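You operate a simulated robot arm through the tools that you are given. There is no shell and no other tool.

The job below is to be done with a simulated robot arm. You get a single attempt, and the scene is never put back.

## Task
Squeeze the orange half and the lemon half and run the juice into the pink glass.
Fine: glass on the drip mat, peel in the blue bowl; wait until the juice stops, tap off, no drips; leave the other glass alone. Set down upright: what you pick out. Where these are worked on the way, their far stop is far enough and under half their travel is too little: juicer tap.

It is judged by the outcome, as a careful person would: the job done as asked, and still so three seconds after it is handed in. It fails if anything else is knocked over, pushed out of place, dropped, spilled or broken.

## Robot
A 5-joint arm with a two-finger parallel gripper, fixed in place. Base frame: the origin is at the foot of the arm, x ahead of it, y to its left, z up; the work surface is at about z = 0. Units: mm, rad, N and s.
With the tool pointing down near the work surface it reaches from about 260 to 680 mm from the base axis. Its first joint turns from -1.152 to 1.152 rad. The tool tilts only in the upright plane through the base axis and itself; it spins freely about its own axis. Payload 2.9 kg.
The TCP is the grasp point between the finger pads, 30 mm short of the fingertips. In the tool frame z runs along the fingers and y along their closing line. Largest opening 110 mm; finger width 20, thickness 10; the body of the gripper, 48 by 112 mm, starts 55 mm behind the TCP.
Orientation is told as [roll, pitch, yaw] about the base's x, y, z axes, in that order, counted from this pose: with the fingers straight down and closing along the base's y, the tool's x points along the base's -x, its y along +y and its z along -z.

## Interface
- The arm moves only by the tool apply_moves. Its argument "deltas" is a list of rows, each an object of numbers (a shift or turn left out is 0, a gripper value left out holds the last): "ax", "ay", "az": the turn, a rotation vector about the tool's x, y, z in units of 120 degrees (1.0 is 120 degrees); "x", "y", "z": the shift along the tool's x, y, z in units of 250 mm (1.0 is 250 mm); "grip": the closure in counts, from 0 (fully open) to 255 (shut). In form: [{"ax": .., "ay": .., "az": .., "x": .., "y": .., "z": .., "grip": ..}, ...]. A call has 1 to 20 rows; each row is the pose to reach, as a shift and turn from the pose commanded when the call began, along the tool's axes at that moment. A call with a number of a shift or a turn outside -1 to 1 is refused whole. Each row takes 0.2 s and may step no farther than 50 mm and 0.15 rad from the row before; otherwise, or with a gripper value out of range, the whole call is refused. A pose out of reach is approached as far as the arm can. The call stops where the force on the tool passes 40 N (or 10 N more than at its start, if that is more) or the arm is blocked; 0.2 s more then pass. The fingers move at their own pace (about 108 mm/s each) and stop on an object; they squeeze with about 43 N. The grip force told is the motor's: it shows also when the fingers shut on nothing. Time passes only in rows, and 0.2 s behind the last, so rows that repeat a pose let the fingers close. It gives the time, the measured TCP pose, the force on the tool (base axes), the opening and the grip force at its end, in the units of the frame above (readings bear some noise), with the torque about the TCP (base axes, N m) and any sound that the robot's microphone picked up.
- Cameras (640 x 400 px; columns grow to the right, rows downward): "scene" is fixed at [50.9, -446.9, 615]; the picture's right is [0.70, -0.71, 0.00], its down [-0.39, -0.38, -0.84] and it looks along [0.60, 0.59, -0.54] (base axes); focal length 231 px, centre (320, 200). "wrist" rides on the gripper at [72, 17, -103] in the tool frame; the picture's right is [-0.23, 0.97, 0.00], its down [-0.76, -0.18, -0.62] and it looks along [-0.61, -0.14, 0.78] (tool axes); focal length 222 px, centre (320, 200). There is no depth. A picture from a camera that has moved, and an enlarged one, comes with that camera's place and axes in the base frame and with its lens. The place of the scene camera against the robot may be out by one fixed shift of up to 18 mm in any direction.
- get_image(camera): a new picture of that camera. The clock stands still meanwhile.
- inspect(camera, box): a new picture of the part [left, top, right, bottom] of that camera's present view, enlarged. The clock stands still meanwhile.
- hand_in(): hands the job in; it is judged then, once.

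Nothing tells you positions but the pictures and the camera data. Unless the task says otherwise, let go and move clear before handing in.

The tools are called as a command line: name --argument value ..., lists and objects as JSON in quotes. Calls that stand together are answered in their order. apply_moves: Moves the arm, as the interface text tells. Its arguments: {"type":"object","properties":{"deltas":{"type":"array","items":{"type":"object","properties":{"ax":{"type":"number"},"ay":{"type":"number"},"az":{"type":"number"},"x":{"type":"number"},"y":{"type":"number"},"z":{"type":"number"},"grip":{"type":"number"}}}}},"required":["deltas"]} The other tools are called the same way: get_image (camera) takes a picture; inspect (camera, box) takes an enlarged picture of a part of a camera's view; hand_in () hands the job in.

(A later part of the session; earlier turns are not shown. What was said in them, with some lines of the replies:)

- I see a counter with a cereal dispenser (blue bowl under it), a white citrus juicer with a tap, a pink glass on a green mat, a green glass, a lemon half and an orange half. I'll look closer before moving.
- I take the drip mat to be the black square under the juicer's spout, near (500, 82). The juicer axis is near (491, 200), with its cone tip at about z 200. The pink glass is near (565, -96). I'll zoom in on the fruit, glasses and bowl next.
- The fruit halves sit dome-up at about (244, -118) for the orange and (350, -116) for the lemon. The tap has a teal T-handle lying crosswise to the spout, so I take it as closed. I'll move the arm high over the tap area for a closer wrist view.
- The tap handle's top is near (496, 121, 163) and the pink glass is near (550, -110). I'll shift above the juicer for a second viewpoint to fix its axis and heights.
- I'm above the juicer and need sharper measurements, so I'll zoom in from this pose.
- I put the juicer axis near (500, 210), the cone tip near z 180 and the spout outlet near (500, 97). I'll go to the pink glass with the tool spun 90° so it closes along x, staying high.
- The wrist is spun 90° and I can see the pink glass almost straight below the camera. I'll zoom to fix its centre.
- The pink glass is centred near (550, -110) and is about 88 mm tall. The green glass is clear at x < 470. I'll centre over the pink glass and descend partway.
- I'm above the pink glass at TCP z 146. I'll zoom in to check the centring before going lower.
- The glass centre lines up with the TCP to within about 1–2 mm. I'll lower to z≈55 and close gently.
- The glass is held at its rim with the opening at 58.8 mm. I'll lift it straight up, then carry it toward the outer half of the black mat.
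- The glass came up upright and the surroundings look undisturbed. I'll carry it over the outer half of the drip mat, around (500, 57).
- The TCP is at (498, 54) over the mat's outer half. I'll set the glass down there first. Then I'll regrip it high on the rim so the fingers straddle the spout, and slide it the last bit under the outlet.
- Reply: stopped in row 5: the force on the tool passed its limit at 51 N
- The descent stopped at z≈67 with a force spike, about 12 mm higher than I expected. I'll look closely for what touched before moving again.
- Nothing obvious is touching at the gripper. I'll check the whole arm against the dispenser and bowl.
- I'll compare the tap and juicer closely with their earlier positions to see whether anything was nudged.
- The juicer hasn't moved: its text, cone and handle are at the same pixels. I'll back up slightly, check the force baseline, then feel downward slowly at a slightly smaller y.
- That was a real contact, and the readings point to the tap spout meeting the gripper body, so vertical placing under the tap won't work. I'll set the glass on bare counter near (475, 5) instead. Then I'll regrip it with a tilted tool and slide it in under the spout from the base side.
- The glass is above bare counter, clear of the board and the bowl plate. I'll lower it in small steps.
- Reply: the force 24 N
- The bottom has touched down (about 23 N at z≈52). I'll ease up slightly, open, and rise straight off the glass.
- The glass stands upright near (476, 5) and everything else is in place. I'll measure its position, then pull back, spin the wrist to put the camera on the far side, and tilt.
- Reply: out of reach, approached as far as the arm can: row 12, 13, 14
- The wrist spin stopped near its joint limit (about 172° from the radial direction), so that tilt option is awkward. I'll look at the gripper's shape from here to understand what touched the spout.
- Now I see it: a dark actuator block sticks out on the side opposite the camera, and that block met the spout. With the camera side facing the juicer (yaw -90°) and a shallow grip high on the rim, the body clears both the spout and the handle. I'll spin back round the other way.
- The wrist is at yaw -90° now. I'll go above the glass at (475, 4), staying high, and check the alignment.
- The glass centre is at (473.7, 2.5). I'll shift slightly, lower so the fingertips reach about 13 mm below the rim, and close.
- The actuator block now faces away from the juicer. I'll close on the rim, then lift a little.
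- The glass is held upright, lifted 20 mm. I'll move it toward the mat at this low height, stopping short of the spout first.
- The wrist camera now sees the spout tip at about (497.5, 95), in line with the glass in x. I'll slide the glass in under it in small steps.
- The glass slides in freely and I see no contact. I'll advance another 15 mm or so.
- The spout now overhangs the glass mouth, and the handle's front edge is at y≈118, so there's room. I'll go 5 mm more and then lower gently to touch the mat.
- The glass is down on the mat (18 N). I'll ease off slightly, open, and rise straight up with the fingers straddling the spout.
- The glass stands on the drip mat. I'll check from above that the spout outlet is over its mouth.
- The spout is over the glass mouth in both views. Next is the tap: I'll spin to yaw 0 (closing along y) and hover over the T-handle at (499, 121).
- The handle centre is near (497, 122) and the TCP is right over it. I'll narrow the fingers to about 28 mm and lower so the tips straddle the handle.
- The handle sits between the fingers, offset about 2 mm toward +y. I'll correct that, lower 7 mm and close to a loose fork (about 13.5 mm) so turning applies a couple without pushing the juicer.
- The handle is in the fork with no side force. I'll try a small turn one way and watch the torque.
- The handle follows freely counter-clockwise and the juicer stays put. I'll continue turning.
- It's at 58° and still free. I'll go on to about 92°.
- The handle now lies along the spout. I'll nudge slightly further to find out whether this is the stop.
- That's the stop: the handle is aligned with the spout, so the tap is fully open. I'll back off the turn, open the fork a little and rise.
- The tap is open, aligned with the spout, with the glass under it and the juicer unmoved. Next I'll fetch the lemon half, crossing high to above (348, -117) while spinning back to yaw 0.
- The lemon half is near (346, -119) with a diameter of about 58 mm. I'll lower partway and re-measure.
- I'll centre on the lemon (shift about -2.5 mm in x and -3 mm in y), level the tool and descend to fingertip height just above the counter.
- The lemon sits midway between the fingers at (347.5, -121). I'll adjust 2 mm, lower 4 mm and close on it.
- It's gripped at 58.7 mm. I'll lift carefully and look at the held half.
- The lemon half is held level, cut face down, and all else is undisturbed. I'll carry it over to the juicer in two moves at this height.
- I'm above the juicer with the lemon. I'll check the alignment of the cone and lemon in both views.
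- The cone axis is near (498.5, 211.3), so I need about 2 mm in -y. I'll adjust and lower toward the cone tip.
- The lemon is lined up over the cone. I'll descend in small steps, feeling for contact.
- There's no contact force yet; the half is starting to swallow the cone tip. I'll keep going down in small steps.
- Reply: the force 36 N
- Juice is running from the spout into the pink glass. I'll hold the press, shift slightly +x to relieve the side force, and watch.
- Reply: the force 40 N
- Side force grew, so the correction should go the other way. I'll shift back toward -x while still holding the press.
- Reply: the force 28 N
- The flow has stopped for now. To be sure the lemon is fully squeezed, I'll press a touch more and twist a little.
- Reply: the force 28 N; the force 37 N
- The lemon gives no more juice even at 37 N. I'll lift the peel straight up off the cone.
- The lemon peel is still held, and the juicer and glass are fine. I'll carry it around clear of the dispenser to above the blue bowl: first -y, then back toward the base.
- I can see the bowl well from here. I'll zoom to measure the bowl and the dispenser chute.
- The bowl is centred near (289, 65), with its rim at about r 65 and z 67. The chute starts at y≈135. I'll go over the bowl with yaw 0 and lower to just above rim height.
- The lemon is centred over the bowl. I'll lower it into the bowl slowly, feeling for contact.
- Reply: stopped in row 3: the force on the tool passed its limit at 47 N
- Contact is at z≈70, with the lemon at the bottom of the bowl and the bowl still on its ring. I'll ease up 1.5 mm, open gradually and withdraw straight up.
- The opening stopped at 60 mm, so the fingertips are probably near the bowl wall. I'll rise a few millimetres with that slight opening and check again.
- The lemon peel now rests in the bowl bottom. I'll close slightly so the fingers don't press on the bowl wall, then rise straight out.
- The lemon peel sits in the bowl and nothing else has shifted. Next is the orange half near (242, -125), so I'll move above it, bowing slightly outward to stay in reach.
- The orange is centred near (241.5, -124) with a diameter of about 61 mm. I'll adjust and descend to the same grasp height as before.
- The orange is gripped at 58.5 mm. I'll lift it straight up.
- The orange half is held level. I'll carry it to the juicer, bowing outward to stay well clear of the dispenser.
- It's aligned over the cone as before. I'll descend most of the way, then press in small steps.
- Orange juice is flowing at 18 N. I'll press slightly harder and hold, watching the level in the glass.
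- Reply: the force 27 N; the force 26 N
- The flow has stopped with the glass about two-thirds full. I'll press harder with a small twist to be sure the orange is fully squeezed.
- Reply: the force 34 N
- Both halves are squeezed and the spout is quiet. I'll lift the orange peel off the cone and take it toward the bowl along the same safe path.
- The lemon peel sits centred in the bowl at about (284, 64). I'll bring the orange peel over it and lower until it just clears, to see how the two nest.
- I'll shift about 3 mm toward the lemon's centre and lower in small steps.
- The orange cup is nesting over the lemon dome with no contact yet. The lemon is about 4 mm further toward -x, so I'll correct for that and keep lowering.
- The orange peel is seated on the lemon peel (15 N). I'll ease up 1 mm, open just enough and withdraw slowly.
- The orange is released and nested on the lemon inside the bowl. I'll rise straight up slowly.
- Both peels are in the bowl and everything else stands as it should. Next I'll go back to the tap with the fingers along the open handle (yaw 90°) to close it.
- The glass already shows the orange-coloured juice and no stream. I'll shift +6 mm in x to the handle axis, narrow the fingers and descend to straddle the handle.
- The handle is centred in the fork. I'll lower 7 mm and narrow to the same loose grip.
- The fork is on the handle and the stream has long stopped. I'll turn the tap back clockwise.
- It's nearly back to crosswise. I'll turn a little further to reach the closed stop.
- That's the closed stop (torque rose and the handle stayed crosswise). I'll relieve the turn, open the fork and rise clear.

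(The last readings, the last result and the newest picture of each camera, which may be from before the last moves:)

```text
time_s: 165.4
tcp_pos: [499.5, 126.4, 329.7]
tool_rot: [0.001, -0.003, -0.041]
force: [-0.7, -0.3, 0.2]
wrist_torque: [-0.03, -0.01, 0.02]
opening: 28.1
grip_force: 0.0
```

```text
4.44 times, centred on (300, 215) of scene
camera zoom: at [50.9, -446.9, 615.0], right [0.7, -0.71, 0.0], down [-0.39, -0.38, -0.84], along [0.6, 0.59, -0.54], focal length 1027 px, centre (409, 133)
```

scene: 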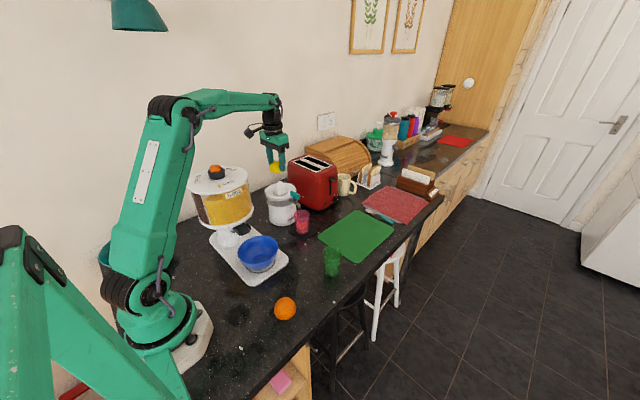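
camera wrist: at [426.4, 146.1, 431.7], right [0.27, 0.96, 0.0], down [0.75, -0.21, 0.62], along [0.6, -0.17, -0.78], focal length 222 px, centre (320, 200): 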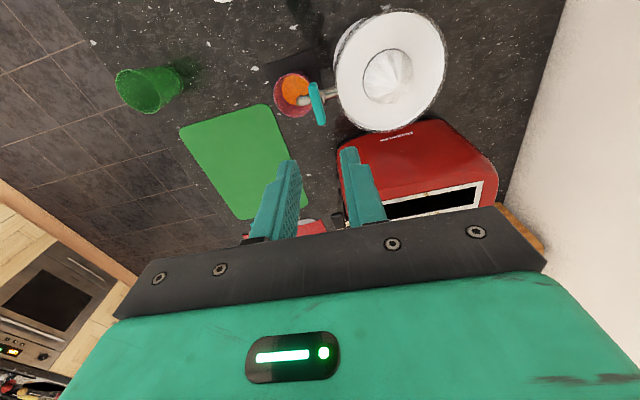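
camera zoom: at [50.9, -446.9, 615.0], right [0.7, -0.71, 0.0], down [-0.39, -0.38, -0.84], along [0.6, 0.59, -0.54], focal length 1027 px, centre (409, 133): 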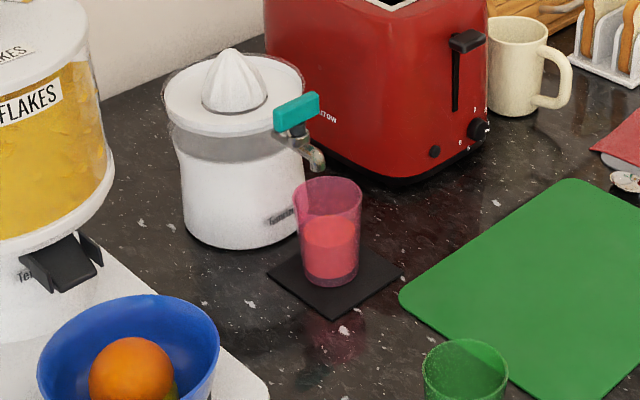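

The handle is crosswise again. I'll compare it in detail with the first picture and check for drips.

inspect --camera "scene" --box '[295, 190, 325, 220]'

inspect --camera "scene" --box '[260, 175, 310, 230]'

inspect --camera "wrist" --box '[250, 40, 400, 160]'

```text
13.33 times, centred on (310, 205) of scene
camera zoom: at [50.9, -446.9, 615.0], right [0.7, -0.71, 0.0], down [-0.39, -0.38, -0.84], along [0.6, 0.59, -0.54], focal length 3081 px, centre (453, 133)
```

zoom: 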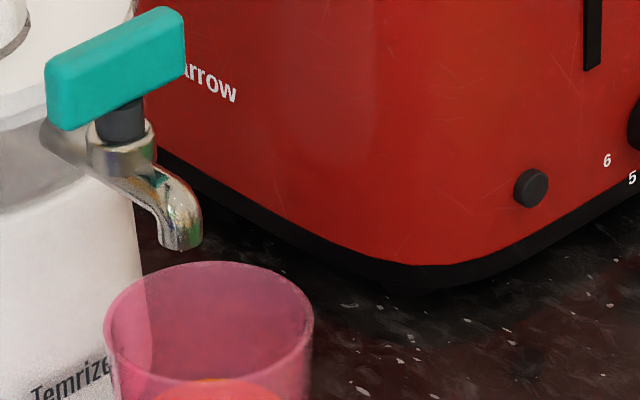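

```text
7.27 times, centred on (285, 202) of scene
camera zoom: at [50.9, -446.9, 615.0], right [0.7, -0.71, 0.0], down [-0.39, -0.38, -0.84], along [0.6, 0.59, -0.54], focal length 1680 px, centre (574, 182)
```

zoom: 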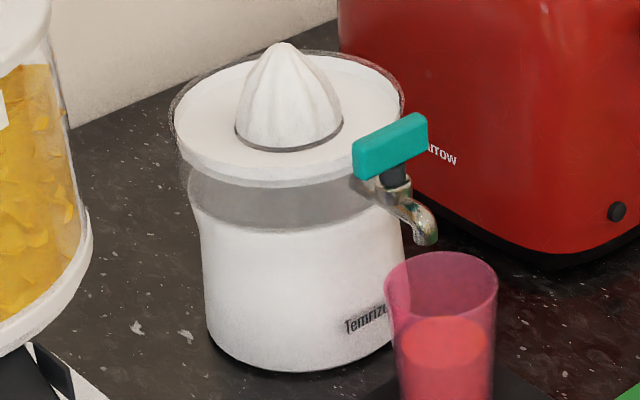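

```text
3.33 times, centred on (325, 100) of wrist
camera zoom: at [426.4, 146.1, 431.7], right [0.27, 0.96, 0.0], down [0.75, -0.21, 0.62], along [0.6, -0.17, -0.78], focal length 740 px, centre (303, 533)
```

zoom: 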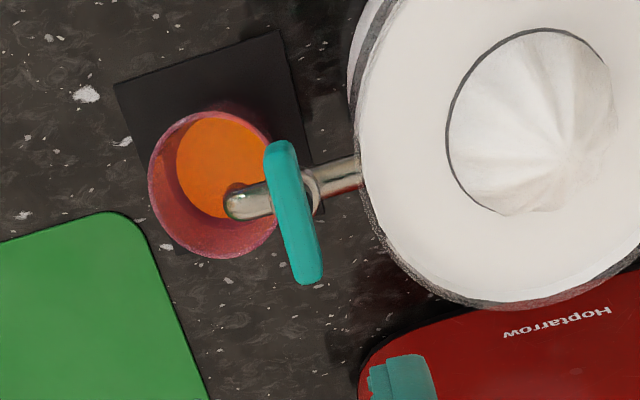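

The tap and juicer match the first picture exactly, the tap is closed with no drip, and the juice is in the pink glass on the mat. I'll move the arm clear and take a last look at the whole scene.

apply_moves --deltas '[{"z": -0.1}, {"x": 0.05, "z": -0.24}, {"x": 0.16, "z": -0.38}, {"x": 0.3, "y": -0.03, "z": -0.48}, {"x": 0.45, "y": -0.06, "z": -0.56}, {"x": 0.6, "y": -0.09, "z": -0.62}, {"x": 0.72, "y": -0.1, "z": -0.66}, {"x": 0.78, "y": -0.1, "z": -0.66}, {"x": 0.78, "y": -0.1, "z": -0.66}, {"x": 0.78, "y": -0.1, "z": -0.66}, {"x": 0.78, "y": -0.1, "z": -0.66}, {"x": 0.78, "y": -0.1, "z": -0.66}]'

get_image --camera "scene"

inspect --camera "scene" --box '[180, 150, 420, 330]'

inspect --camera "scene" --box '[220, 180, 360, 290]'

```text
time_s: 168.0
tcp_pos: [303.1, 103.3, 490.9]
tool_rot: [0.0, -0.002, -0.041]
force: [0.2, -0.1, -0.8]
wrist_torque: [0.02, 0.03, 0.02]
opening: 28.1
grip_force: 0.0
```

```text
taken
```

scene: 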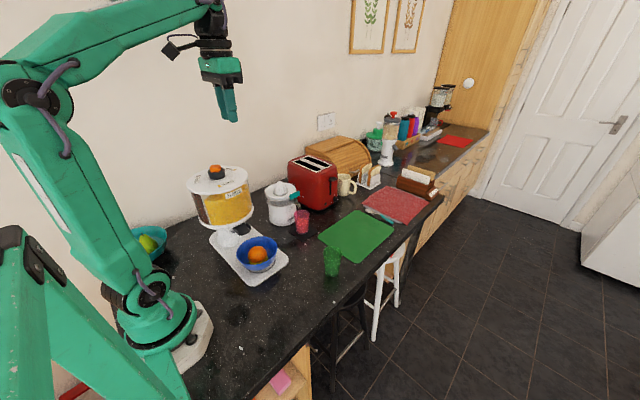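

```text
2.22 times, centred on (300, 240) of scene
camera zoom: at [50.9, -446.9, 615.0], right [0.7, -0.71, 0.0], down [-0.39, -0.38, -0.84], along [0.6, 0.59, -0.54], focal length 514 px, centre (364, 111)
```

zoom: 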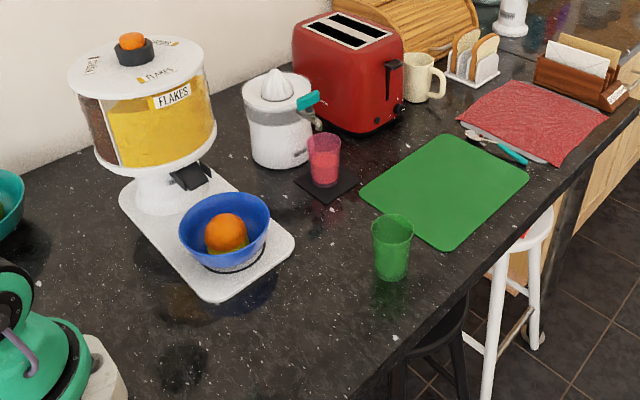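

```text
3.64 times, centred on (290, 235) of scene
camera zoom: at [50.9, -446.9, 615.0], right [0.7, -0.71, 0.0], down [-0.39, -0.38, -0.84], along [0.6, 0.59, -0.54], focal length 840 px, centre (429, 73)
```

zoom: 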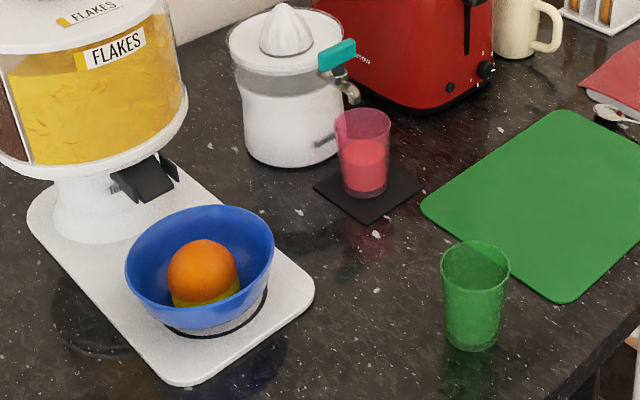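

Everything checks out. Both peels are nested in the blue bowl, and the juice is in the pink glass standing upright on the drip mat. The tap is closed with no drips, the green glass is where it was, and the arm is clear. I'm handing in now.

hand_in

```text
The job is handed in.
```

I squeezed the orange half and the lemon half and ran the juice into the pink glass, then handed the job in.

- **Glass:** the pink glass stands upright on the drip mat under the spout, about two-thirds full.
- **Tap:** I opened it to its far stop, waited until the juice stopped, then closed it to its other stop. No drips show in the last pictures.
- **Peel:** both peels are in the blue bowl, the orange one nested on top of the lemon one.
- **Other items:** I did not touch the green glass, and the juicer is where it was at the start.

- **Contact with the spout:** while first placing the glass, the gripper bumped something at about 51 N, most likely the tap spout. The juicer did not move in the pictures.
- **Contact in the bowl:** setting the lemon peel down reached about 47 N, and the bowl may have shifted by about 3 mm. It still sits on its stand.
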